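You operate a simulated robot arm through the tools that you are given. There is no shell and no other tool.

You run a simulated robot arm. Do the job below in one go: nothing can be reset, and whatever is moved stays where it is left.

## Task
Take the orange logger and leave it on the cream tray. Put the blue cartridge marked "57" from the ledge of the wall unit on the top of the brown bench and the blue cartridge that says "72" on the cream bench. Do these in any order. Set down upright: blue cartridge.

It is judged by the outcome, as a careful person would: the job done as asked, and still so three seconds after it is handed in. It fails if anything else is knocked over, pushed out of place, dropped, spilled or broken.

## Robot
A 7-joint arm with a two-finger parallel gripper on a trunk, on a base that moves. Base frame: it is fixed to the floor where the robot stands at the start and does not move with it; the origin is under the middle of the robot, x ahead of it, y to its left, z up. Lengths are in mm, angles in rad, forces in N, time in s.
With the tool pointing down near the work surface it reaches from about 260 to 720 mm from the robot's upright axis, wherever it stands. Its first joint turns from -2.897 to 2.897 rad. Places, roughly: cream bench [-1300, 1600, 900]; cream tray [-2500, -500, 1000]; orange logger [-2250, -500, 1000]; top of the brown bench [-700, 1400, 900]. Payload 3.43 kg.
Tool frame: the origin (TCP) lies between the finger pads and is the grasp point; the fingertips stand 34 mm ahead of it; z points along the fingers, y is the line along which they close. The gripper opens to 128 mm. The fingers are 24 mm wide and 12 mm thick; the gripper's body (48 by 130 mm) begins 96 mm behind the TCP.
Orientation is told as [roll, pitch, yaw] about the base's x, y, z axes, in that order, counted from this pose: with the fingers straight down and closing along the base's y, the tool's x points along the base's -x, its y along +y and its z along -z.

## Interface
- The arm moves only by the tool arm_command. Its arguments are lists of equal length, an entry for each row: "linear": the shift along the base's x, y, z in units of 20 mm (1.0 is 20 mm), a list of three; "delta_rot": the turn, a rotation vector about the base's x, y, z in units of 5 degrees (1.0 is 5 degrees), a list of three; "claw": the gripper command, from -1 (shut) to 1 (fully open), values between in proportion. In form: {"linear": [[dx, dy, dz], ...], "delta_rot": [[wx, wy, wz], ...], "claw": [claw, ...]}. A call has 1 to 20 rows; each row shifts and turns the commanded pose from where the row before left it. A call with a number of a shift or a turn outside -1 to 1 is refused whole. Rows are played at 5 a second. More than 50 mm and 0.15 rad between two rows, or a gripper value outside its range, and nothing of the call is played. Where a pose cannot be reached the arm comes as near as it can. A force on the tool above 40 N (or 10 N above the force at the start of the call, whichever is more), or a blocked arm, ends the call early, and 0.2 s more pass. Each finger travels about 108 mm/s and halts on what it meets, pressing with about 31 N; the grip force reading is that of the motor and also rises with nothing between the fingers. The clock runs only during rows and for 0.2 s after the last one: add rows that do not move to give the fingers time. It gives the time, the measured TCP pose, the force on the tool (base axes), the opening and the grip force at its end, in the units of the frame above (readings bear some noise), with the torque about the TCP (base axes, N m) and any sound that the robot's microphone picked up, and new pictures: "pictures" is both (left out), scene, wrist or none.
- Cameras (640 x 400 px; columns grow to the right, rows downward): "scene" is now at [-1.9, 130.3, 1446.7]; the picture's right is [-0.11, -0.99, 0.00], its down [-0.57, 0.07, -0.82] and it looks along [0.81, -0.09, -0.57] (base axes); focal length 295 px, centre (320, 200). "wrist" rides on the gripper at [76, -11, -160] in the tool frame; the picture's right is [0.15, 0.99, 0.00], its down [-0.88, 0.13, -0.46] and it looks along [-0.45, 0.07, 0.89] (tool axes); focal length 234 px, centre (320, 200). There is no depth. A picture from a camera that has moved, and an enlarged one, comes with that camera's place and axes in the base frame and with its lens.
- slide_trunk(by): slides the trunk up (or, below 0, down) by that many mm; the arm and the scene camera ride with it, the base frame stays. It gives what a move gives, with no picture.
- drive_base(legs): drives the robot by 1 to 6 legs, each [ahead, left, turn to the left] in mm, mm and rad, along the robot's own axes; the way and the turn of a leg run together, so that a leg with both is an arc; at most 1500 mm and 3.142 rad a leg. The arm and the cameras ride along, it lands a little off, and it stops where it bumps. It gives what a move gives, and a new picture of the scene camera.
- turn_head(pan, tilt): turns the head with the scene camera to pan (to the left, within 1.501 rad either way) and tilt (down, from -0.506 to 1.204), counted from straight ahead of the robot. It gives what a move gives, and a new picture of the scene camera.
- zoom(camera, box): a new picture of the part [left, top, right, bottom] of that camera's present view, enlarged. The clock stands still meanwhile.
- job_done(): hands the job in; it is judged then, once.

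Nothing tells you exact positions but the pictures and the camera data. Unless the task says otherwise, let go and move clear before handing in.

The tools are called after "Call:" as name(argument=value, ...) on one line, values as JSON. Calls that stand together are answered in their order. arm_command: Moves the arm, as the interface text tells. Its arguments: {"type":"object","properties":{"linear":{"type":"array"},"delta_rot":{"type":"array"},"claw":{"type":"array"},"pictures":{"type":"string","enum":["both","scene","wrist","none"]}},"required":["linear","delta_rot","claw"]} The other tools are called the same way: slide_trunk (by) moves the trunk up or down; drive_base (legs) drives the base; turn_head (pan, tilt) turns the head that bears the scene camera; zoom (camera, box) takes an enlarged picture of a part of a camera's view; job_done () hands the job in.

At the start:

```text
time: 0.0
position: [369.5, -152.4, 1188.8]
tcp_rot: [0.0, 0.0, -0.001]
ft_force: [-0.2, -0.4, -0.2]
torque: [-0.03, 0.04, -0.01]
opening: 128.1
grasp_force: 0.3
trunk travel left (down, up): [-150.0, 174.0]
robot x, y, heading: [4.5, 1.1, -0.005]
head pan, tilt (commanded): [-0.115, 0.609]
```

scene: 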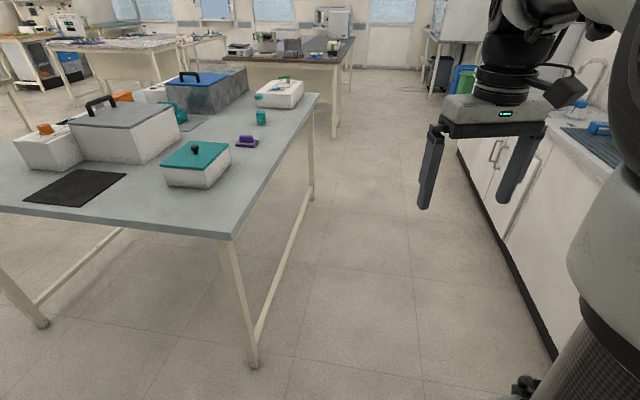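
wrist: 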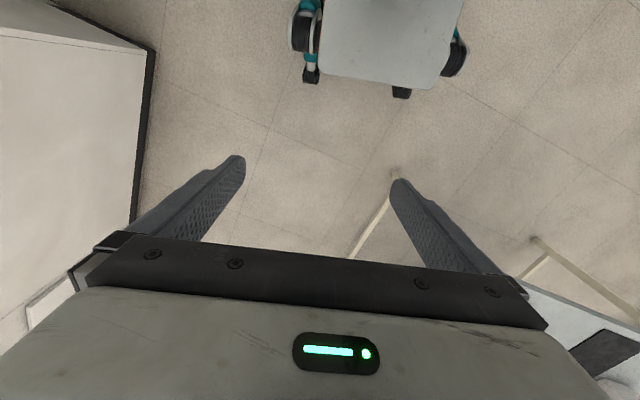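

I see a lab with a grey bench to the front left and a white counter on the right. The listed places are behind and to the left of me, so I'll turn the head to look around first.

Call:
turn_head(pan=1.5, tilt=0.4)

Call:
turn_head(pan=-1.5, tilt=0.4)

```text
time: 1.7
position: [368.0, -152.5, 1189.5]
tcp_rot: [0.001, -0.001, 0.0]
ft_force: [0.0, -0.6, -0.5]
torque: [-0.01, 0.01, 0.01]
opening: 127.9
grasp_force: 0.1
trunk travel left (down, up): [-150.0, 174.0]
robot x, y, heading: [-3.6, -1.2, 0.002]
head pan, tilt (commanded): [1.499, 0.4]
camera scene: at [-82.7, 232.8, 1465.7], right [1.0, -0.07, 0.0], down [-0.03, -0.39, -0.92], along [0.07, 0.92, -0.39], focal length 295 px, centre (320, 200)
```

scene: 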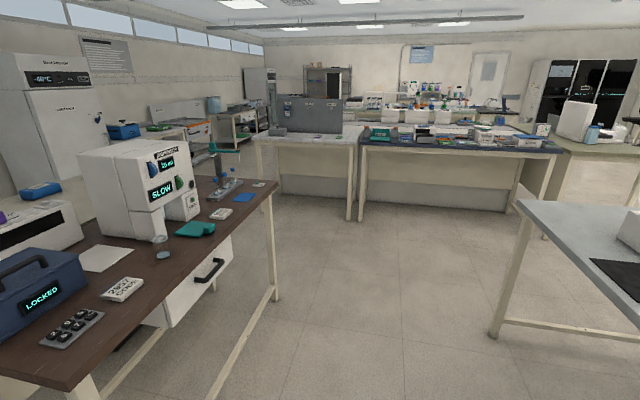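

```text
time: 4.3
position: [368.9, -152.8, 1188.6]
tcp_rot: [-0.001, 0.002, -0.002]
ft_force: [0.0, -1.0, 0.1]
torque: [0.02, 0.02, 0.01]
opening: 128.0
grasp_force: 0.0
trunk travel left (down, up): [-150.0, 174.0]
robot x, y, heading: [2.3, -1.4, -0.002]
head pan, tilt (commanded): [-1.499, 0.4]
camera scene: at [-82.7, 48.0, 1465.7], right [-1.0, -0.07, 0.0], down [-0.03, 0.39, -0.92], along [0.07, -0.92, -0.39], focal length 295 px, centre (320, 200)
```

scene: 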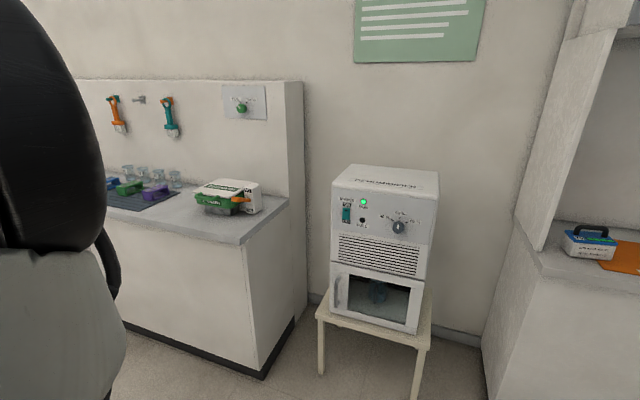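

The brown bench with instruments is to the left; a wall unit begins at right-behind. I'll zoom into the bench view and then turn the base to look backwards.

Call:
turn_head(pan=1.5, tilt=0.5)

Call:
zoom(camera="scene", box=[0, 80, 320, 380])

Call:
drive_base(legs=[[0, 0, 3.14]])

```text
time: 6.9
position: [369.5, -153.0, 1188.7]
tcp_rot: [-0.001, 0.001, 0.0]
ft_force: [0.1, -0.1, 0.0]
torque: [0.01, 0.03, -0.05]
opening: 128.0
grasp_force: 0.1
trunk travel left (down, up): [-150.0, 174.0]
robot x, y, heading: [3.0, 0.6, 0.002]
head pan, tilt (commanded): [1.499, 0.499]
camera scene: at [-82.9, 231.1, 1456.6], right [1.0, -0.07, 0.0], down [-0.03, -0.48, -0.88], along [0.06, 0.88, -0.48], focal length 295 px, centre (320, 200)
```

scene: 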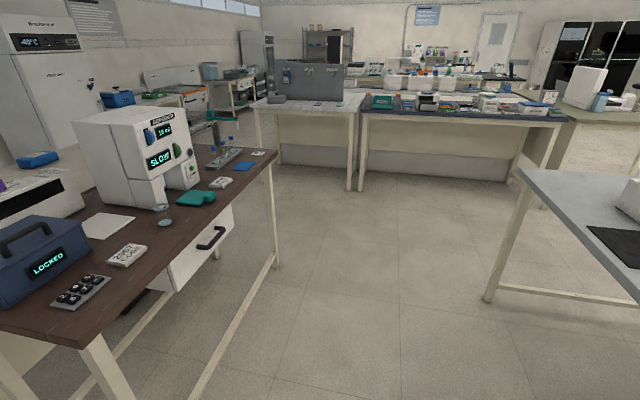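

```text
1.33 times, centred on (160, 230) of scene
camera zoom: at [-82.9, 231.1, 1456.6], right [1.0, -0.07, 0.0], down [-0.03, -0.48, -0.88], along [0.06, 0.88, -0.48], focal length 393 px, centre (533, 160)
```

zoom: 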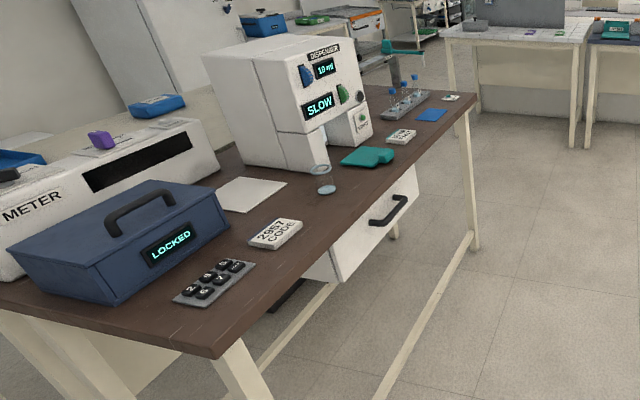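

```text
time: 14.7
position: [-359.3, 173.3, 1189.9]
tcp_rot: [0.0, 0.001, 3.082]
ft_force: [-0.4, -0.3, -0.6]
torque: [-0.01, 0.01, 0.01]
opening: 128.0
grasp_force: 0.1
trunk travel left (down, up): [-150.0, 174.0]
robot x, y, heading: [2.1, 2.0, 3.085]
head pan, tilt (commanded): [1.499, 0.499]
camera scene: at [70.3, -234.9, 1456.6], right [-0.99, 0.13, 0.0], down [0.06, 0.47, -0.88], along [-0.11, -0.87, -0.48], focal length 295 px, centre (320, 200)
```

scene: 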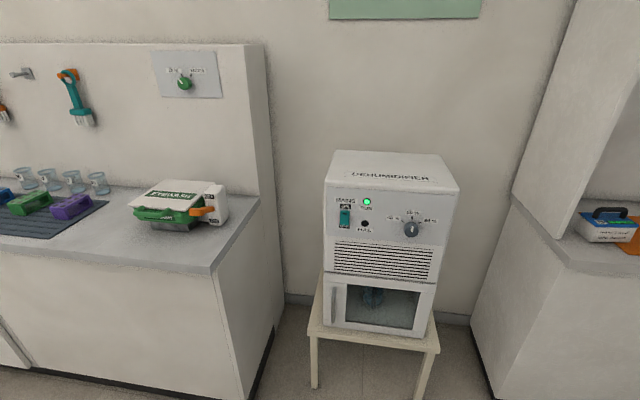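

The robot now faces -x. I'll look ahead and around with the head.

Call:
turn_head(pan=0.6, tilt=0.3)

Call:
turn_head(pan=0.0, tilt=0.3)

Call:
turn_head(pan=-0.8, tilt=0.3)

Call:
turn_head(pan=-1.4, tilt=0.3)

```text
time: 15.9
position: [-360.0, 174.0, 1188.2]
tcp_rot: [0.0, 0.0, 3.083]
ft_force: [0.2, -0.2, -0.8]
torque: [-0.02, -0.05, 0.02]
opening: 128.2
grasp_force: 0.1
trunk travel left (down, up): [-150.0, 174.0]
robot x, y, heading: [-3.7, -1.9, 3.078]
head pan, tilt (commanded): [0.6, 0.3]
camera scene: at [2.2, -192.8, 1475.0], right [-0.52, 0.86, 0.0], down [0.25, 0.15, -0.96], along [-0.82, -0.49, -0.3], focal length 295 px, centre (320, 200)
```

scene: 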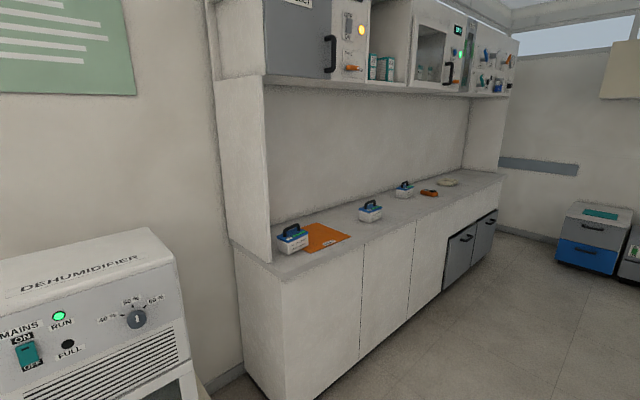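

```text
time: 16.9
position: [-359.3, 173.2, 1188.4]
tcp_rot: [0.0, 0.0, 3.082]
ft_force: [-0.4, -0.3, 0.4]
torque: [-0.02, -0.02, -0.01]
opening: 127.9
grasp_force: 0.0
trunk travel left (down, up): [-150.0, 174.0]
robot x, y, heading: [-1.8, 2.3, 3.084]
head pan, tilt (commanded): [0.0, 0.3]
camera scene: at [-11.1, -139.2, 1475.0], right [0.06, 1.0, 0.0], down [0.3, -0.02, -0.96], along [-0.95, 0.06, -0.3], focal length 295 px, centre (320, 200)
```

scene: 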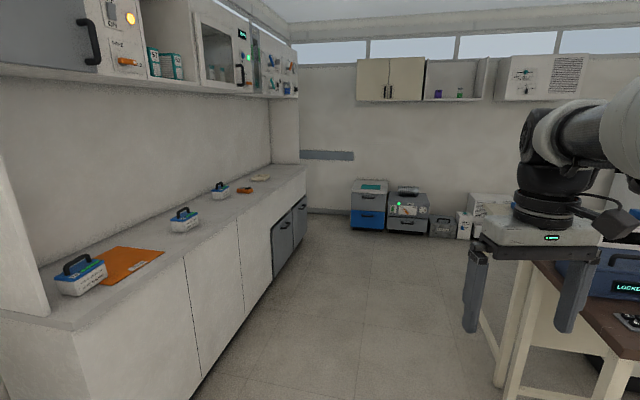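

```text
time: 18.0
position: [-359.6, 173.6, 1189.3]
tcp_rot: [0.001, 0.0, 3.083]
ft_force: [0.2, -0.4, -0.2]
torque: [0.01, 0.02, -0.03]
opening: 127.9
grasp_force: 0.0
trunk travel left (down, up): [-150.0, 174.0]
robot x, y, heading: [-0.4, -0.6, 3.084]
head pan, tilt (commanded): [-0.799, 0.3]
camera scene: at [21.1, -74.1, 1475.0], right [0.76, 0.65, 0.0], down [0.19, -0.22, -0.96], along [-0.62, 0.72, -0.3], focal length 295 px, centre (320, 200)
```

scene: 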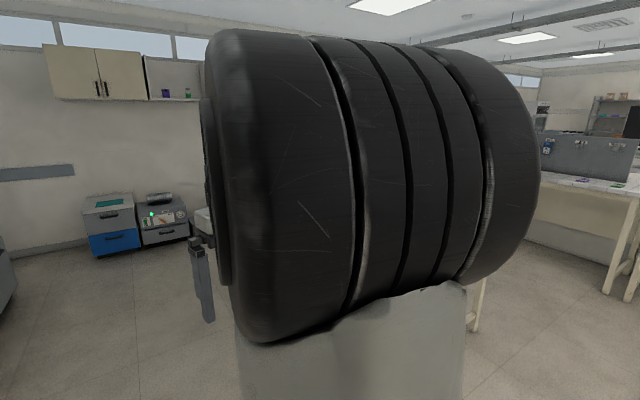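

```text
time: 19.0
position: [-359.5, 174.5, 1189.1]
tcp_rot: [0.001, 0.0, 3.082]
ft_force: [0.6, -0.5, 0.0]
torque: [0.0, -0.01, 0.03]
opening: 127.8
grasp_force: 0.0
trunk travel left (down, up): [-150.0, 174.0]
robot x, y, heading: [0.5, 0.4, 3.081]
head pan, tilt (commanded): [-1.4, 0.3]
camera scene: at [71.7, -51.9, 1475.0], right [0.99, 0.11, 0.0], down [0.03, -0.29, -0.96], along [-0.11, 0.95, -0.3], focal length 295 px, centre (320, 200)
```

scene: 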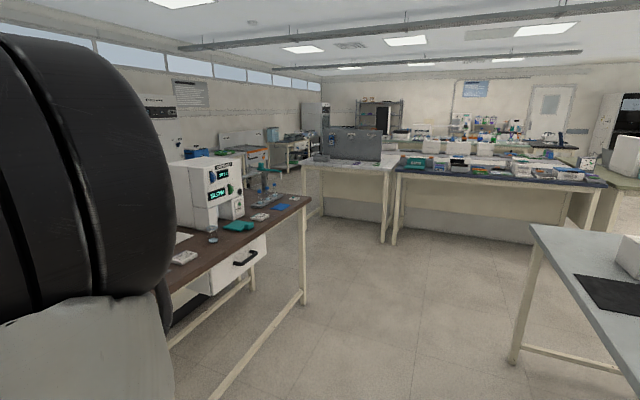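

The wall unit is on the left with three blue/white cartridges on its ledge, an orange item and a pale tray further along. I'll zoom on them.

Call:
turn_head(pan=0.35, tilt=0.3)

Call:
zoom(camera="scene", box=[160, 170, 320, 270])

Call:
zoom(camera="scene", box=[320, 140, 480, 240])

```text
time: 20.8
position: [-359.2, 173.5, 1188.2]
tcp_rot: [-0.001, -0.001, 3.082]
ft_force: [0.3, 0.0, 0.3]
torque: [-0.03, -0.03, 0.0]
opening: 127.9
grasp_force: 0.2
trunk travel left (down, up): [-150.0, 174.0]
robot x, y, heading: [-1.2, -1.2, 3.081]
head pan, tilt (commanded): [0.351, 0.3]
camera scene: at [-7.3, -171.5, 1475.0], right [-0.29, 0.96, 0.0], down [0.28, 0.08, -0.96], along [-0.92, -0.27, -0.3], focal length 295 px, centre (320, 200)
```

scene: 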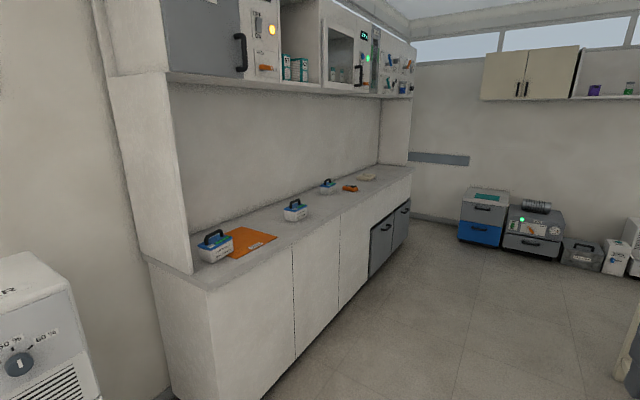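

```text
4.00 times, centred on (240, 220) of scene
camera zoom: at [-7.3, -171.5, 1475.0], right [-0.29, 0.96, 0.0], down [0.28, 0.08, -0.96], along [-0.92, -0.27, -0.3], focal length 1179 px, centre (640, 120)
```

zoom: 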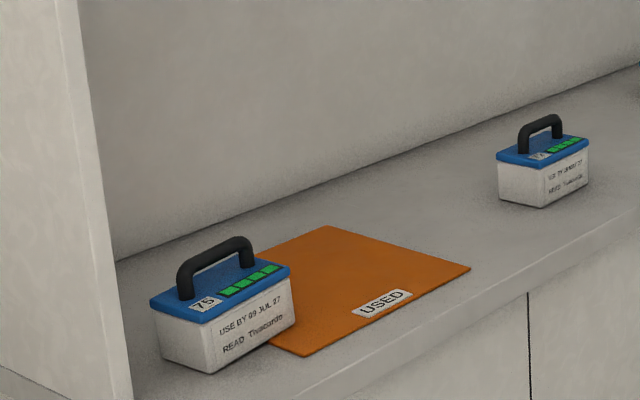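

```text
4.00 times, centred on (400, 190) of scene
camera zoom: at [-7.3, -171.5, 1475.0], right [-0.29, 0.96, 0.0], down [0.28, 0.08, -0.96], along [-0.92, -0.27, -0.3], focal length 1179 px, centre (0, 240)
```

zoom: 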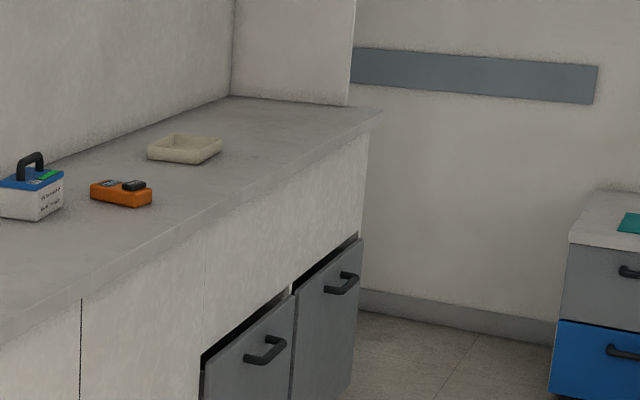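

I've placed the wall unit's front edge running at about 16° to the base's x axis, with three cartridges, the orange logger and the cream tray on it. I'll align the base parallel to the unit and close in a bit, then read the labels.

Call:
drive_base(legs=[[0, 0, -0.235], [650, 350, 0]])

Call:
turn_head(pan=0.9, tilt=0.5)

```text
time: 25.7
position: [-1045.5, 105.1, 1189.4]
tcp_rot: [0.0, -0.002, 2.845]
ft_force: [-0.4, -0.6, 0.0]
torque: [-0.04, 0.02, 0.0]
opening: 128.0
grasp_force: 0.0
trunk travel left (down, up): [-150.0, 174.0]
robot x, y, heading: [-734.8, -148.0, 2.842]
head pan, tilt (commanded): [0.351, 0.3]
camera scene: at [-784.5, -313.3, 1475.0], right [-0.05, 1.0, 0.0], down [0.3, 0.02, -0.96], along [-0.95, -0.05, -0.3], focal length 295 px, centre (320, 200)
```

scene: 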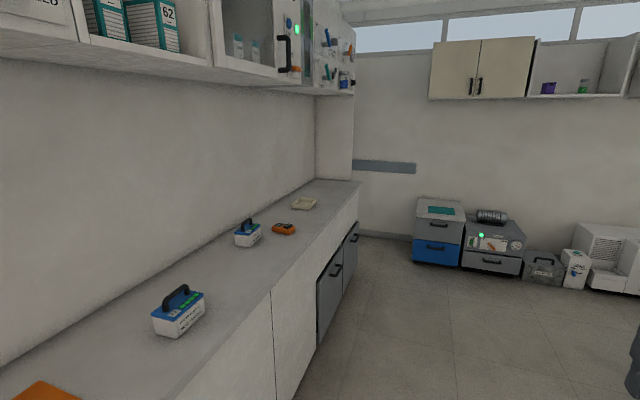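

```text
time: 26.7
position: [-1045.3, 105.8, 1187.9]
tcp_rot: [0.0, 0.0, 2.845]
ft_force: [1.0, 0.0, 0.7]
torque: [0.01, 0.02, 0.0]
opening: 128.0
grasp_force: 0.1
trunk travel left (down, up): [-150.0, 174.0]
robot x, y, heading: [-733.0, -151.5, 2.845]
head pan, tilt (commanded): [0.901, 0.499]
camera scene: at [-766.2, -359.9, 1456.6], right [-0.57, 0.82, 0.0], down [0.39, 0.27, -0.88], along [-0.72, -0.5, -0.48], focal length 295 px, centre (320, 200)
```

scene: 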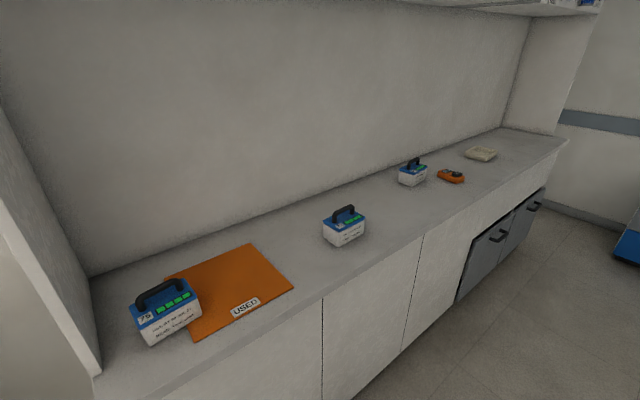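

Call:
zoom(camera="scene", box=[110, 190, 390, 365])

Call:
zoom(camera="scene", box=[304, 190, 384, 240])

Call:
zoom(camera="scene", box=[385, 140, 513, 220])

```text
2.29 times, centred on (250, 278) of scene
camera zoom: at [-766.2, -359.9, 1456.6], right [-0.57, 0.82, 0.0], down [0.39, 0.27, -0.88], along [-0.72, -0.5, -0.48], focal length 674 px, centre (480, 23)
```

zoom: 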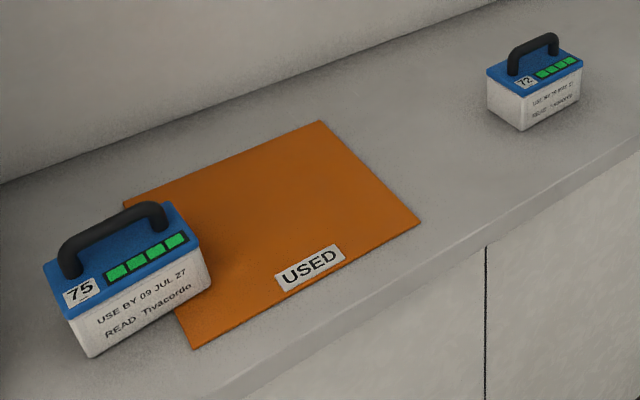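

```text
8.00 times, centred on (344, 215) of scene
camera zoom: at [-766.2, -359.9, 1456.6], right [-0.57, 0.82, 0.0], down [0.39, 0.27, -0.88], along [-0.72, -0.5, -0.48], focal length 2357 px, centre (128, 80)
```

zoom: 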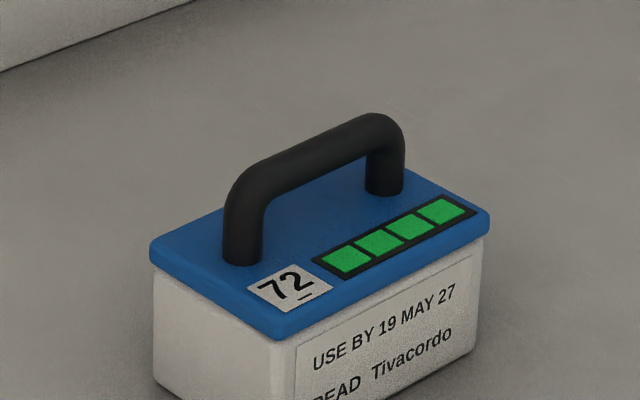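

```text
5.00 times, centred on (449, 180) of scene
camera zoom: at [-766.2, -359.9, 1456.6], right [-0.57, 0.82, 0.0], down [0.39, 0.27, -0.88], along [-0.72, -0.5, -0.48], focal length 1473 px, centre (-325, 300)
```

zoom: 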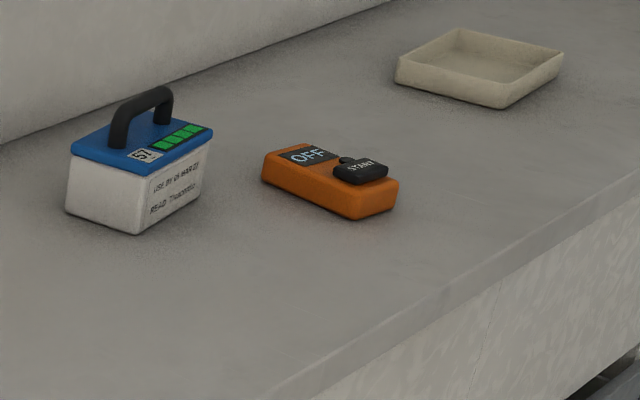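

The near cartridge is 75, the middle 72, and the far one looks like 57. I'll confirm the far label at high zoom.

Call:
zoom(camera="scene", box=[397, 155, 429, 187])

Call:
zoom(camera="scene", box=[432, 162, 472, 187])

```text
12.50 times, centred on (413, 171) of scene
camera zoom: at [-766.2, -359.9, 1456.6], right [-0.57, 0.82, 0.0], down [0.39, 0.27, -0.88], along [-0.72, -0.5, -0.48], focal length 3683 px, centre (-842, 562)
```

zoom: 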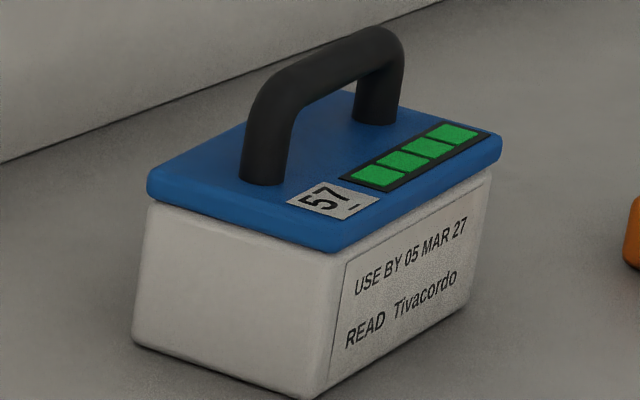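

```text
16.00 times, centred on (452, 174) of scene
camera zoom: at [-766.2, -359.9, 1456.6], right [-0.57, 0.82, 0.0], down [0.39, 0.27, -0.88], along [-0.72, -0.5, -0.48], focal length 4714 px, centre (-1792, 608)
```

zoom: 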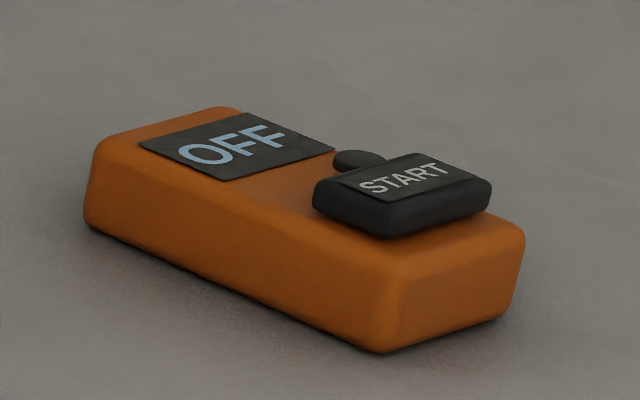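

The label reads 57 on the far one. Next I'll drive along the unit to stand beside the logger and the 57 cartridge.

Call:
drive_base(legs=[[1150, 100, 0]])

Call:
turn_head(pan=1.4, tilt=0.7)

```text
time: 32.6
position: [-2181.7, 340.2, 1187.8]
tcp_rot: [0.001, 0.002, 2.853]
ft_force: [-0.3, -1.1, -1.6]
torque: [-0.01, 0.0, 0.01]
opening: 128.0
grasp_force: 0.0
trunk travel left (down, up): [-150.0, 174.0]
robot x, y, heading: [-1868.6, 87.1, 2.851]
head pan, tilt (commanded): [0.901, 0.499]
camera scene: at [-1899.2, -121.8, 1456.6], right [-0.57, 0.82, 0.0], down [0.39, 0.27, -0.88], along [-0.72, -0.5, -0.48], focal length 295 px, centre (320, 200)
```

scene: 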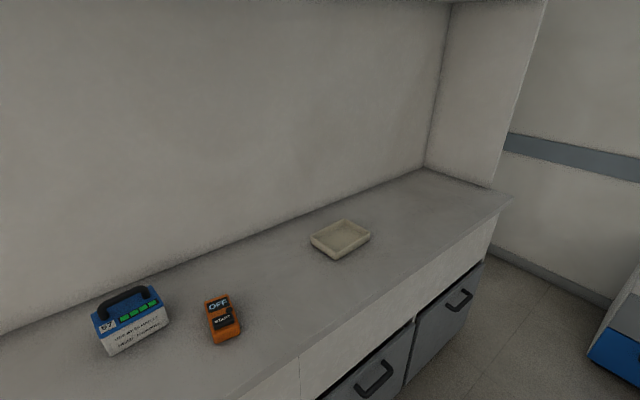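

```text
time: 33.5
position: [-2182.1, 341.7, 1188.6]
tcp_rot: [0.0, -0.001, 2.852]
ft_force: [0.2, 0.6, 1.1]
torque: [0.0, 0.01, 0.0]
opening: 128.0
grasp_force: 0.1
trunk travel left (down, up): [-150.0, 174.0]
robot x, y, heading: [-1874.5, 89.6, 2.85]
head pan, tilt (commanded): [1.4, 0.7]
camera scene: at [-1862.5, -145.7, 1438.9], right [-0.9, 0.44, 0.0], down [0.29, 0.58, -0.77], along [-0.34, -0.69, -0.64], focal length 295 px, centre (320, 200)
```

scene: 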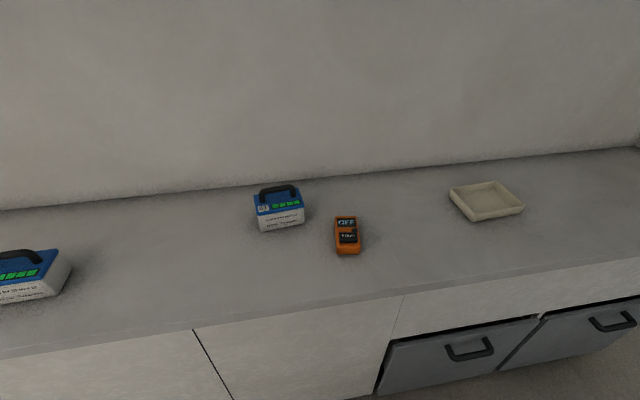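

I triangulate the ledge at roughly z≈870, with the logger at about (-2150,-570), tray (-2577,-509) and cartridge 57 (-2022,-711). I need to be about 200 mm closer, so I'll look down to check base clearance.

Call:
turn_head(pan=1.5, tilt=1.2)

Call:
turn_head(pan=0.4, tilt=1.2)

```text
time: 34.4
position: [-2180.9, 341.0, 1188.9]
tcp_rot: [-0.001, -0.001, 2.852]
ft_force: [0.9, -0.1, 0.6]
torque: [-0.01, 0.0, -0.02]
opening: 128.1
grasp_force: 0.1
trunk travel left (down, up): [-150.0, 174.0]
robot x, y, heading: [-1871.8, 93.3, 2.847]
head pan, tilt (commanded): [1.499, 1.201]
camera scene: at [-1844.5, -122.0, 1402.9], right [-0.94, 0.35, 0.0], down [0.33, 0.87, -0.36], along [-0.13, -0.34, -0.93], focal length 295 px, centre (320, 200)
```

scene: 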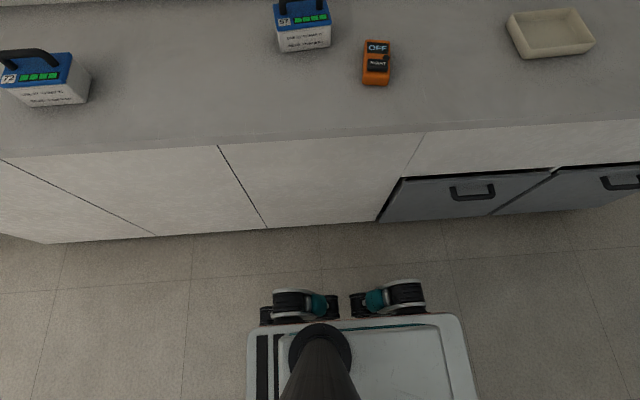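

```text
time: 35.8
position: [-2181.6, 340.1, 1189.5]
tcp_rot: [0.0, 0.0, 2.853]
ft_force: [-1.6, 0.7, 0.2]
torque: [-0.04, -0.02, 0.02]
opening: 128.1
grasp_force: 0.0
trunk travel left (down, up): [-150.0, 174.0]
robot x, y, heading: [-1872.7, 88.7, 2.848]
head pan, tilt (commanded): [0.4, 1.201]
camera scene: at [-1880.3, -75.8, 1402.9], right [-0.11, 0.99, 0.0], down [0.93, 0.1, -0.36], along [-0.36, -0.04, -0.93], focal length 295 px, centre (320, 200)
```

scene: 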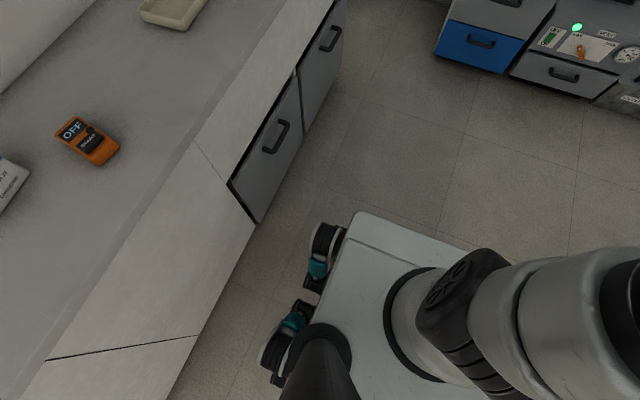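

The base wheels are about 300 mm left of the axis, with roughly 290 mm of gap to the cabinet front. I'll move ahead 290 mm and left 185 mm to stand between logger and tray.

Call:
drive_base(legs=[[290, 0, 0], [0, 185, 0.005]])

Call:
turn_head(pan=1.5, tilt=0.9)

```text
time: 39.8
position: [-2515.8, 241.1, 1188.5]
tcp_rot: [-0.001, 0.0, 2.856]
ft_force: [-0.1, -0.1, 0.3]
torque: [-0.02, 0.01, -0.01]
opening: 128.2
grasp_force: 0.1
trunk travel left (down, up): [-150.0, 174.0]
robot x, y, heading: [-2206.1, -7.2, 2.861]
head pan, tilt (commanded): [0.4, 1.201]
camera scene: at [-2212.1, -173.1, 1402.9], right [-0.12, 0.99, 0.0], down [0.93, 0.11, -0.36], along [-0.36, -0.04, -0.93], focal length 295 px, centre (320, 200)
```

scene: 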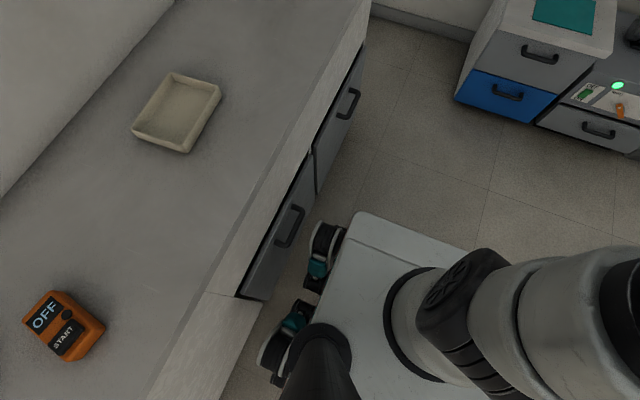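

```text
time: 41.1
position: [-2516.0, 241.6, 1189.4]
tcp_rot: [-0.001, 0.0, 2.858]
ft_force: [0.2, 0.6, 0.1]
torque: [0.0, 0.02, 0.0]
opening: 128.1
grasp_force: 0.0
trunk travel left (down, up): [-150.0, 174.0]
robot x, y, heading: [-2206.5, -6.8, 2.853]
head pan, tilt (commanded): [1.499, 0.901]
camera scene: at [-2182.9, -237.4, 1422.7], right [-0.94, 0.35, 0.0], down [0.27, 0.73, -0.62], along [-0.22, -0.58, -0.78], focal length 295 px, centre (320, 200)
```

scene: 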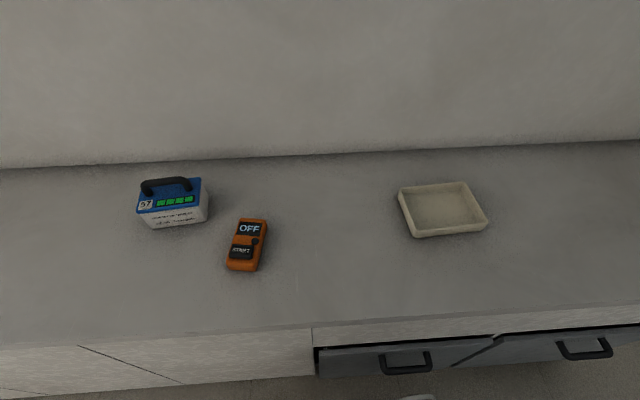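

The picture shows the logger, tray and cartridge 57 clearly. Because the head post is at the robot's left rear, I want targets ahead-left, so I'll back up before swinging the arm to the left.

Call:
drive_base(legs=[[-440, 20, 0]])

Call:
turn_head(pan=0.9, tilt=0.8)

```text
time: 43.8
position: [-2104.1, 101.9, 1189.0]
tcp_rot: [0.0, 0.0, 2.851]
ft_force: [0.5, -0.3, 0.1]
torque: [-0.01, 0.0, -0.03]
opening: 128.1
grasp_force: 0.1
trunk travel left (down, up): [-150.0, 174.0]
robot x, y, heading: [-1789.1, -147.3, 2.853]
head pan, tilt (commanded): [1.499, 0.901]
camera scene: at [-1773.9, -379.5, 1422.7], right [-0.94, 0.35, 0.0], down [0.28, 0.73, -0.62], along [-0.22, -0.58, -0.78], focal length 295 px, centre (320, 200)
```

scene: 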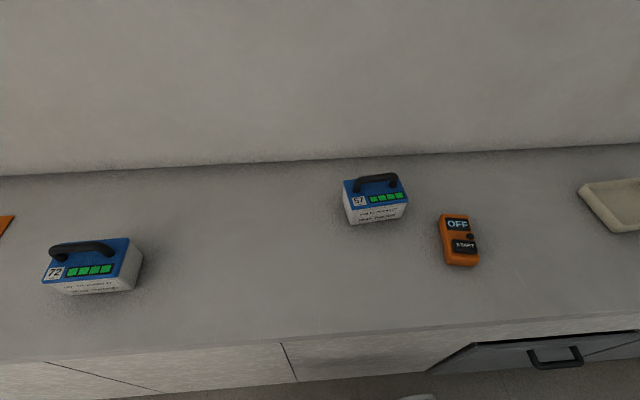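

```text
time: 44.8
position: [-2104.8, 102.2, 1189.2]
tcp_rot: [0.0, 0.0, 2.853]
ft_force: [-0.3, -0.3, -0.1]
torque: [0.0, 0.0, 0.0]
opening: 127.7
grasp_force: 0.1
trunk travel left (down, up): [-150.0, 174.0]
robot x, y, heading: [-1792.9, -152.6, 2.849]
head pan, tilt (commanded): [0.901, 0.799]
camera scene: at [-1813.3, -355.2, 1430.6], right [-0.57, 0.82, 0.0], down [0.59, 0.41, -0.7], along [-0.57, -0.4, -0.72], focal length 295 px, centre (320, 200)
```

scene: 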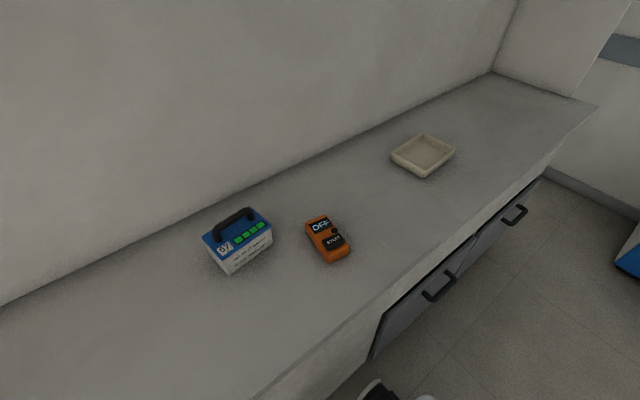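

The robot is now set so the logger is ahead-left (about 224 ahead, 510 left). I'll swing the arm towards it at height, turning the gripper along.

Call:
arm_command(linear=[[-0.07, -1, -0.2], [-0.07, -1, -0.2], [-0.07, -1, -0.2], [-0.07, -1, -0.2], [-0.07, -1, -0.2], [-0.07, -1, -0.2], [-0.07, -1, -0.2], [-0.07, -1, -0.2], [-0.07, -1, -0.2], [-0.07, -1, -0.2], [-0.07, -1, -0.2], [-0.07, -1, -0.2], [-0.07, -1, -0.2], [-0.07, -1, -0.2], [-0.07, -1, -0.2], [-0.07, -1, -0.2], [-0.07, -1, -0.2]], delta_rot=[[0, 0, 0.47], [0, 0, 0.47], [0, 0, 0.47], [0, 0, 0.47], [0, 0, 0.47], [0, 0, 0.47], [0, 0, 0.47], [0, 0, 0.47], [0, 0, 0.47], [0, 0, 0.47], [0, 0, 0.47], [0, 0, 0.47], [0, 0, 0.47], [0, 0, 0.47], [0, 0, 0.47], [0, 0, 0.47], [0, 0, 0.47]], claw=[1, 1, 1, 1, 1, 1, 1, 1, 1, 1, 1, 1, 1, 1, 1, 1, 1], pictures="both")

```text
time: 48.4
position: [-2128.8, -239.3, 1120.5]
tcp_rot: [0.001, -0.002, -2.734]
ft_force: [-0.1, -0.3, -0.3]
torque: [0.01, -0.03, -0.01]
opening: 128.0
grasp_force: 0.1
trunk travel left (down, up): [-150.0, 174.0]
robot x, y, heading: [-1791.2, -145.6, 2.853]
head pan, tilt (commanded): [0.901, 0.799]
camera scene: at [-1813.3, -355.1, 1430.6], right [-0.57, 0.82, 0.0], down [0.59, 0.41, -0.7], along [-0.57, -0.4, -0.72], focal length 295 px, centre (320, 200)
camera wrist: at [-2064.2, -198.9, 1278.5], right [0.53, -0.85, 0.0], down [-0.76, -0.47, 0.46], along [-0.39, -0.24, -0.89], focal length 234 px, centre (320, 200)
```

scene: 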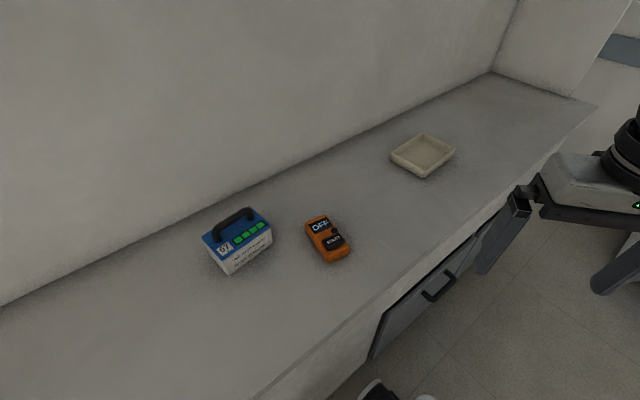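
wrist: 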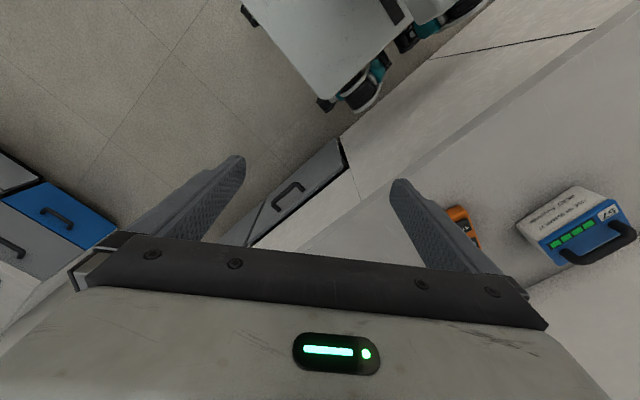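

The arm is swinging cleanly. I'll continue to a hover above the logger.

Call:
arm_command(linear=[[-0.07, -1, -0.1], [-0.07, -1, -0.1], [-0.07, -1, -0.1], [-0.07, -1, -0.1], [-0.07, -1, -0.1], [-0.07, -1, -0.1], [-0.07, -1, -0.1], [-0.07, -1, -0.1], [-0.07, -1, -0.1], [-0.07, -1, -0.1], [-0.07, -1, -0.1], [-0.07, -1, -0.1], [-0.07, -1, -0.1], [-0.07, -1, -0.1], [-0.07, -1, -0.1], [-0.07, -1, -0.1], [-0.07, -1, -0.1]], delta_rot=[[0, 0, 0.47], [0, 0, 0.47], [0, 0, 0.47], [0, 0, 0.47], [0, 0, 0.47], [0, 0, 0.47], [0, 0, 0.47], [0, 0, 0.47], [0, 0, 0.47], [0, 0, 0.47], [0, 0, 0.47], [0, 0, 0.47], [0, 0, 0.47], [0, 0, 0.47], [0, 0, 0.47], [0, 0, 0.47], [0, 0, 0.47]], claw=[1, 1, 1, 1, 1, 1, 1, 1, 1, 1, 1, 1, 1, 1, 1, 1, 1], pictures="both")

```text
time: 52.0
position: [-2151.6, -577.8, 1086.3]
tcp_rot: [-0.001, -0.001, -2.036]
ft_force: [0.9, 0.6, -0.6]
torque: [0.0, 0.01, -0.01]
opening: 128.0
grasp_force: 0.0
trunk travel left (down, up): [-150.0, 174.0]
robot x, y, heading: [-1794.8, -147.9, 2.853]
head pan, tilt (commanded): [0.901, 0.799]
camera scene: at [-1813.3, -355.0, 1430.6], right [-0.57, 0.82, 0.0], down [0.59, 0.41, -0.7], along [-0.57, -0.4, -0.72], focal length 295 px, centre (320, 200)
camera wrist: at [-2128.0, -506.4, 1244.8], right [0.95, -0.31, 0.0], down [-0.28, -0.85, 0.46], along [-0.14, -0.43, -0.89], focal length 234 px, centre (320, 200)
```

scene: 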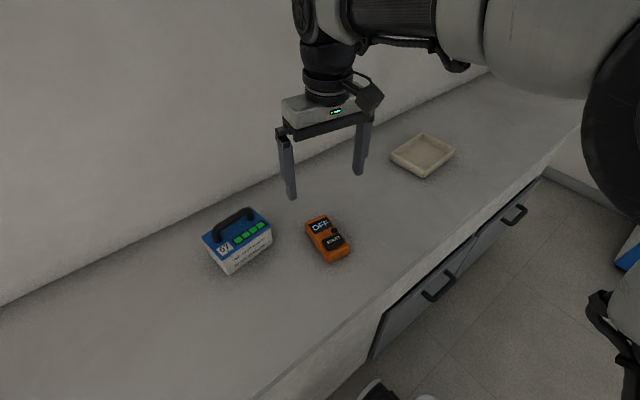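
wrist: 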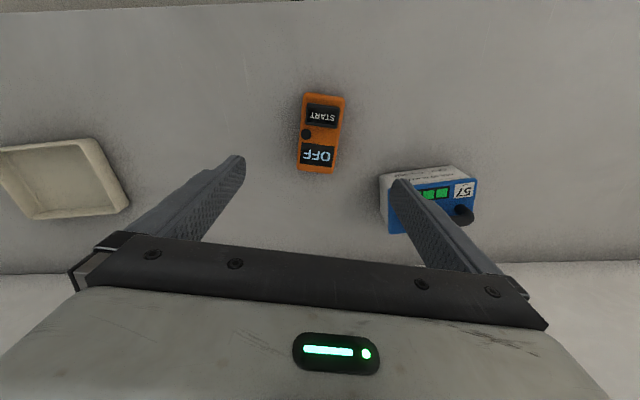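

The gripper hovers right over the logger. I'll zoom both cameras to fix its height and angle precisely.

Call:
zoom(camera="wrist", box=[280, 80, 360, 180])

Call:
zoom(camera="scene", box=[290, 200, 370, 270])

```text
4.00 times, centred on (320, 130) of wrist
camera zoom: at [-2128.0, -506.4, 1244.8], right [0.95, -0.31, 0.0], down [-0.28, -0.85, 0.46], along [-0.14, -0.43, -0.89], focal length 937 px, centre (320, 480)
```

zoom: 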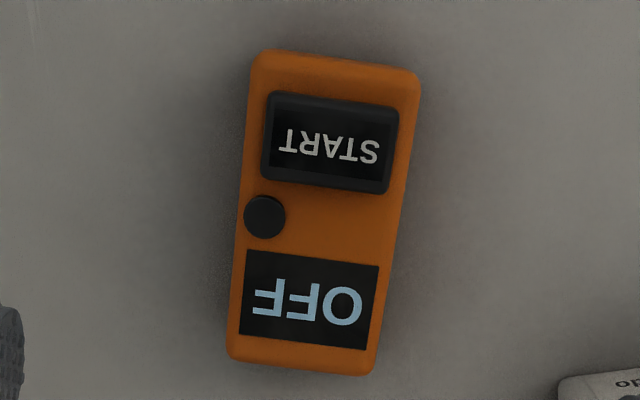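

```text
5.71 times, centred on (330, 235) of scene
camera zoom: at [-1813.3, -355.0, 1430.6], right [-0.57, 0.82, 0.0], down [0.59, 0.41, -0.7], along [-0.57, -0.4, -0.72], focal length 1684 px, centre (263, 0)
```

zoom: 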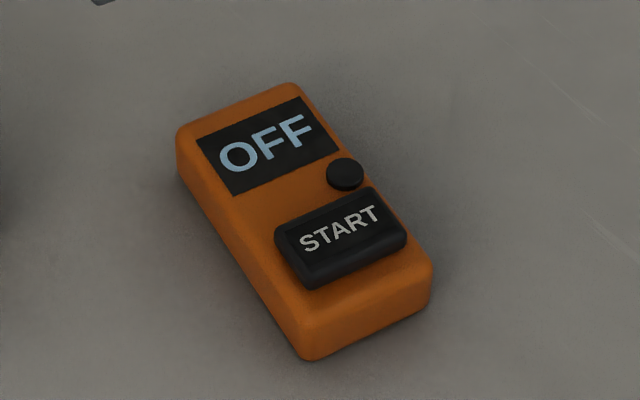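

The logger's top is near z≈912, about 61 mm wide, with the ledge around 880. I'll narrow the fingers, correct the angle slightly and descend so the tips straddle the logger.

Call:
arm_command(linear=[[0.03, 0.22, -0.5], [0, 0, -1], [0, 0, -1], [0, 0, -1], [0, 0, -1], [0, 0, -1], [0, 0, -0.5], [0, 0, 0]], delta_rot=[[0, 0, 0.43], [0, 0, 0], [0, 0, 0], [0, 0, 0], [0, 0, 0], [0, 0, 0], [0, 0, 0], [0, 0, 0]], claw=[0.5, 0.5, 0.5, 0.5, 0.5, 0.5, 0.5, 0.5], pictures="both")

```text
time: 53.8
position: [-2152.1, -572.2, 967.3]
tcp_rot: [0.0, -0.001, -2.001]
ft_force: [0.3, -0.3, -0.1]
torque: [0.04, 0.02, 0.02]
opening: 96.0
grasp_force: 0.1
trunk travel left (down, up): [-150.0, 174.0]
robot x, y, heading: [-1791.2, -148.3, 2.851]
head pan, tilt (commanded): [0.901, 0.799]
camera scene: at [-1813.3, -355.2, 1430.6], right [-0.57, 0.82, 0.0], down [0.59, 0.41, -0.7], along [-0.57, -0.4, -0.72], focal length 295 px, centre (320, 200)
camera wrist: at [-2130.8, -499.9, 1125.2], right [0.96, -0.28, 0.0], down [-0.25, -0.86, 0.46], along [-0.13, -0.44, -0.89], focal length 234 px, centre (320, 200)
```

scene: 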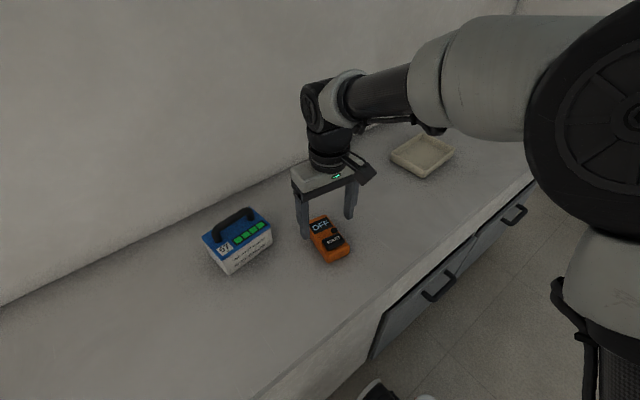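
wrist: 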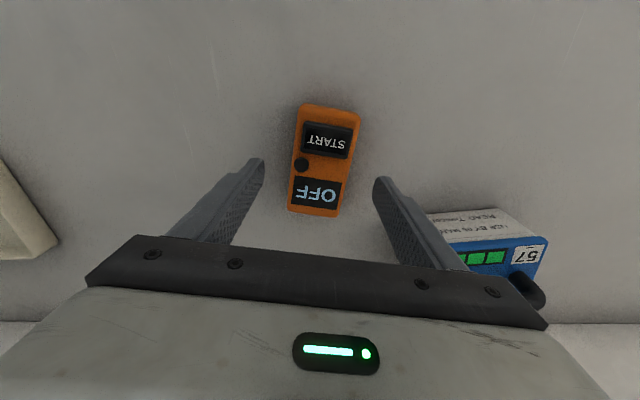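

The fingers straddle the logger. I'll make a small correction, descend to grip height and close.

Call:
arm_command(linear=[[0.17, 0.04, -1], [0, 0, -1], [0, 0, -0.15], [0, 0, 0]], delta_rot=[[0, 0, 0.4], [0, 0, 0], [0, 0, 0], [0, 0, 0]], claw=[0.5, 0.5, 0.5, 0.5], pictures="both")

```text
time: 54.8
position: [-2147.4, -572.0, 925.1]
tcp_rot: [-0.002, -0.001, -1.964]
ft_force: [0.0, 0.4, -0.4]
torque: [-0.04, 0.02, 0.0]
opening: 96.0
grasp_force: 0.0
trunk travel left (down, up): [-150.0, 174.0]
robot x, y, heading: [-1793.5, -147.2, 2.851]
head pan, tilt (commanded): [0.901, 0.799]
camera scene: at [-1813.3, -355.1, 1430.6], right [-0.57, 0.82, 0.0], down [0.59, 0.41, -0.7], along [-0.57, -0.4, -0.72], focal length 295 px, centre (320, 200)
camera wrist: at [-2130.2, -498.8, 1082.6], right [0.97, -0.24, 0.0], down [-0.22, -0.86, 0.46], along [-0.11, -0.44, -0.89], focal length 234 px, centre (320, 200)
```

scene: 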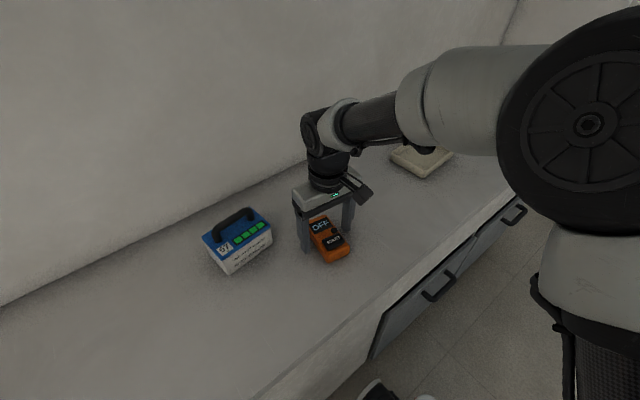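
wrist: 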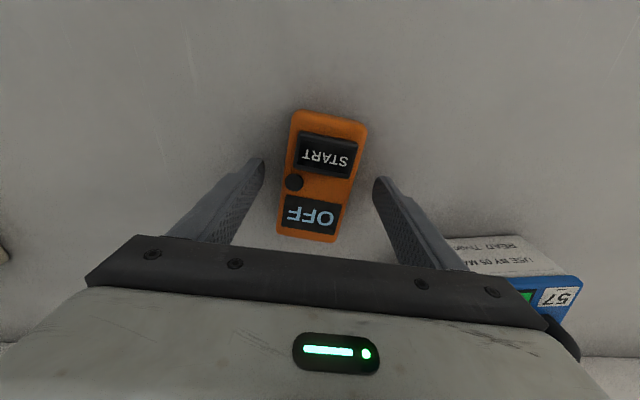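

Fingers are on both sides of the logger; I'll close on it.

Call:
arm_command(linear=[[0, 0, -0.15], [0, 0, 0], [0, 0, 0], [0, 0, 0]], delta_rot=[[0, 0, 0], [0, 0, 0], [0, 0, 0], [0, 0, 0]], claw=[0.5, -1, -1, -1], pictures="both")

```text
time: 55.8
position: [-2147.8, -573.0, 920.9]
tcp_rot: [0.0, 0.0, -1.965]
ft_force: [0.1, 0.4, -0.4]
torque: [-0.03, 0.01, -0.03]
opening: 57.5
grasp_force: 30.8
trunk travel left (down, up): [-150.0, 174.0]
robot x, y, heading: [-1794.5, -147.2, 2.849]
head pan, tilt (commanded): [0.901, 0.799]
camera scene: at [-1813.3, -355.1, 1430.6], right [-0.57, 0.82, 0.0], down [0.59, 0.41, -0.7], along [-0.57, -0.4, -0.72], focal length 295 px, centre (320, 200)
camera wrist: at [-2129.8, -498.8, 1079.7], right [0.97, -0.24, 0.0], down [-0.22, -0.86, 0.46], along [-0.11, -0.44, -0.89], focal length 234 px, centre (320, 200)
```

scene: 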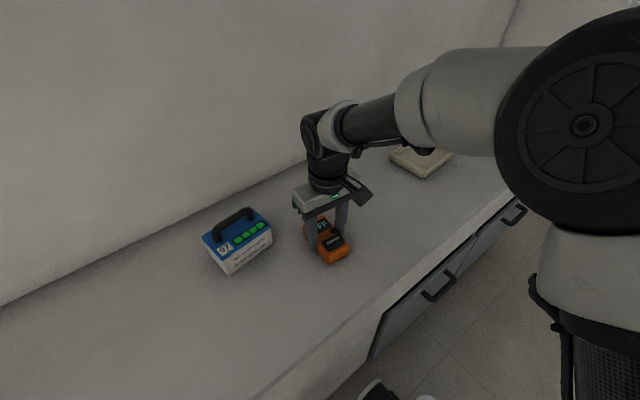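
wrist: 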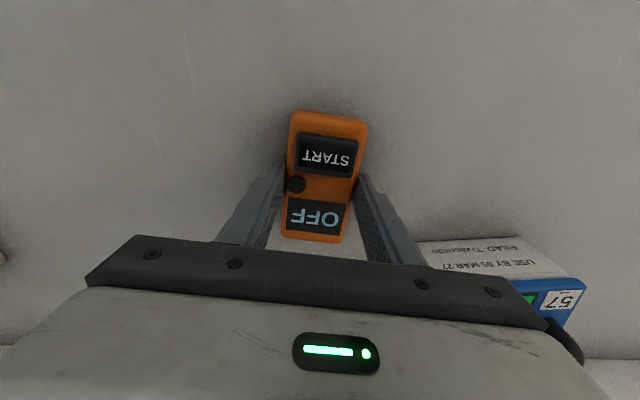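

The logger is gripped (57.5 mm opening). I'll lift it and check the hold.

Call:
arm_command(linear=[[0, 0, 0.3], [0, 0, 0.7], [0, 0, 1], [0, 0, 1], [0, 0, 1], [0, 0, 1], [0, 0, 1], [0, 0, 1], [0, 0, 0]], delta_rot=[[0, 0, 0], [0, 0, 0], [0, 0, 0], [0, 0, 0], [0, 0, 0], [0, 0, 0], [0, 0, 0], [0, 0, 0], [0, 0, 0]], claw=[-1, -1, -1, -1, -1, -1, -1, -1, -1], pictures="both")

```text
time: 57.8
position: [-2147.5, -573.5, 1060.5]
tcp_rot: [-0.001, 0.0, -1.965]
ft_force: [-0.4, -0.4, -2.4]
torque: [0.03, 0.0, -0.02]
opening: 57.6
grasp_force: 30.9
trunk travel left (down, up): [-150.0, 174.0]
robot x, y, heading: [-1793.3, -151.7, 2.848]
head pan, tilt (commanded): [0.901, 0.799]
camera scene: at [-1813.3, -355.2, 1430.6], right [-0.57, 0.82, 0.0], down [0.59, 0.41, -0.7], along [-0.57, -0.4, -0.72], focal length 295 px, centre (320, 200)
camera wrist: at [-2129.4, -499.8, 1219.0], right [0.97, -0.24, 0.0], down [-0.22, -0.86, 0.46], along [-0.11, -0.44, -0.89], focal length 234 px, centre (320, 200)
```

scene: 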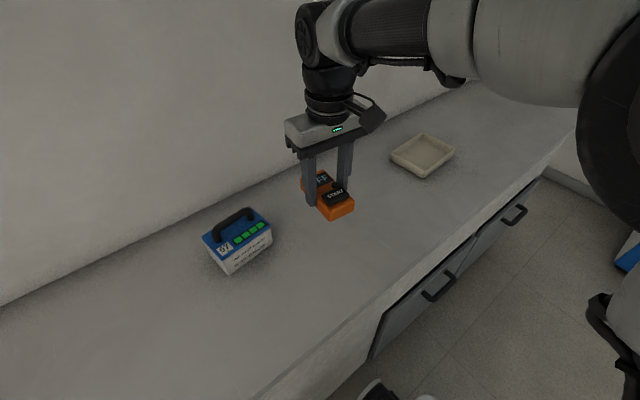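
wrist: 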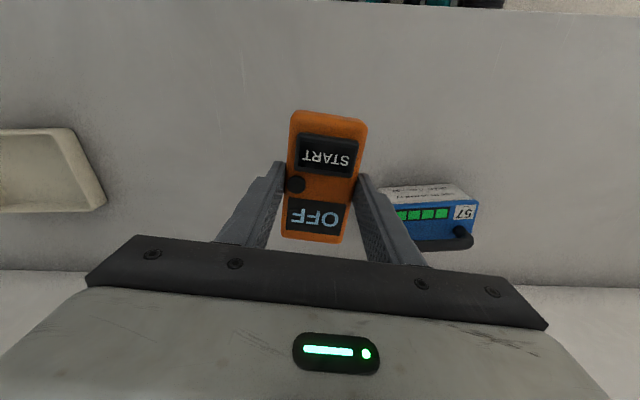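

Held firmly. I'll drive ahead 400 mm so the tray comes within reach.

Call:
drive_base(legs=[[400, 0, 0.005]])

Call:
zoom(camera="wrist", box=[0, 0, 640, 400])

```text
time: 60.3
position: [-2527.0, -461.7, 1061.5]
tcp_rot: [0.0, -0.001, -1.96]
ft_force: [0.5, -0.1, -1.3]
torque: [0.0, 0.01, 0.01]
opening: 57.4
grasp_force: 30.9
trunk travel left (down, up): [-150.0, 174.0]
robot x, y, heading: [-2178.6, -38.7, 2.859]
head pan, tilt (commanded): [0.901, 0.799]
camera scene: at [-2194.0, -242.3, 1430.6], right [-0.58, 0.82, 0.0], down [0.59, 0.41, -0.7], along [-0.57, -0.4, -0.72], focal length 295 px, centre (320, 200)
```

scene: 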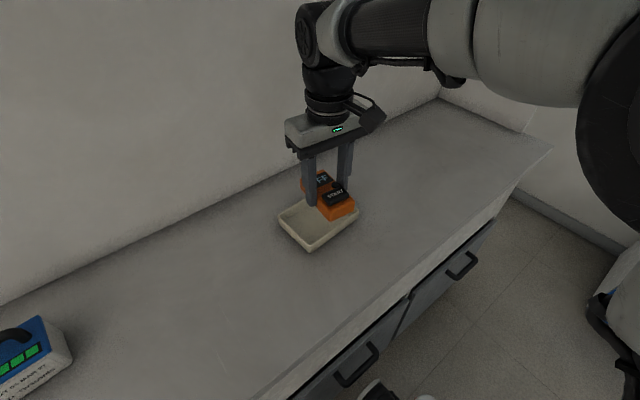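

```text
1.00 times, centred on (320, 200) of wrist (not enlarged: the box is as wide or as high as the picture)
camera zoom: at [-2509.6, -388.3, 1218.8], right [0.97, -0.24, 0.0], down [-0.21, -0.86, 0.46], along [-0.11, -0.44, -0.89], focal length 234 px, centre (320, 200)
```

zoom: 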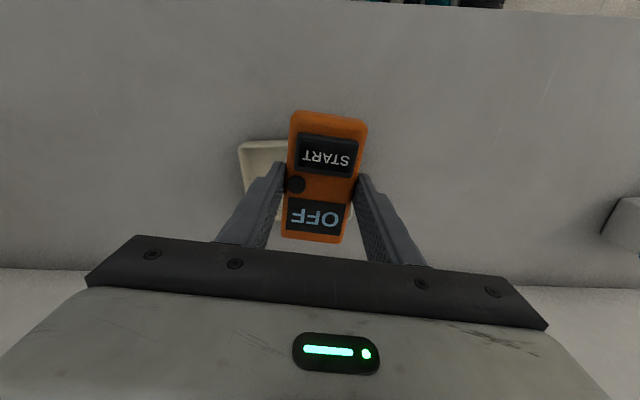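

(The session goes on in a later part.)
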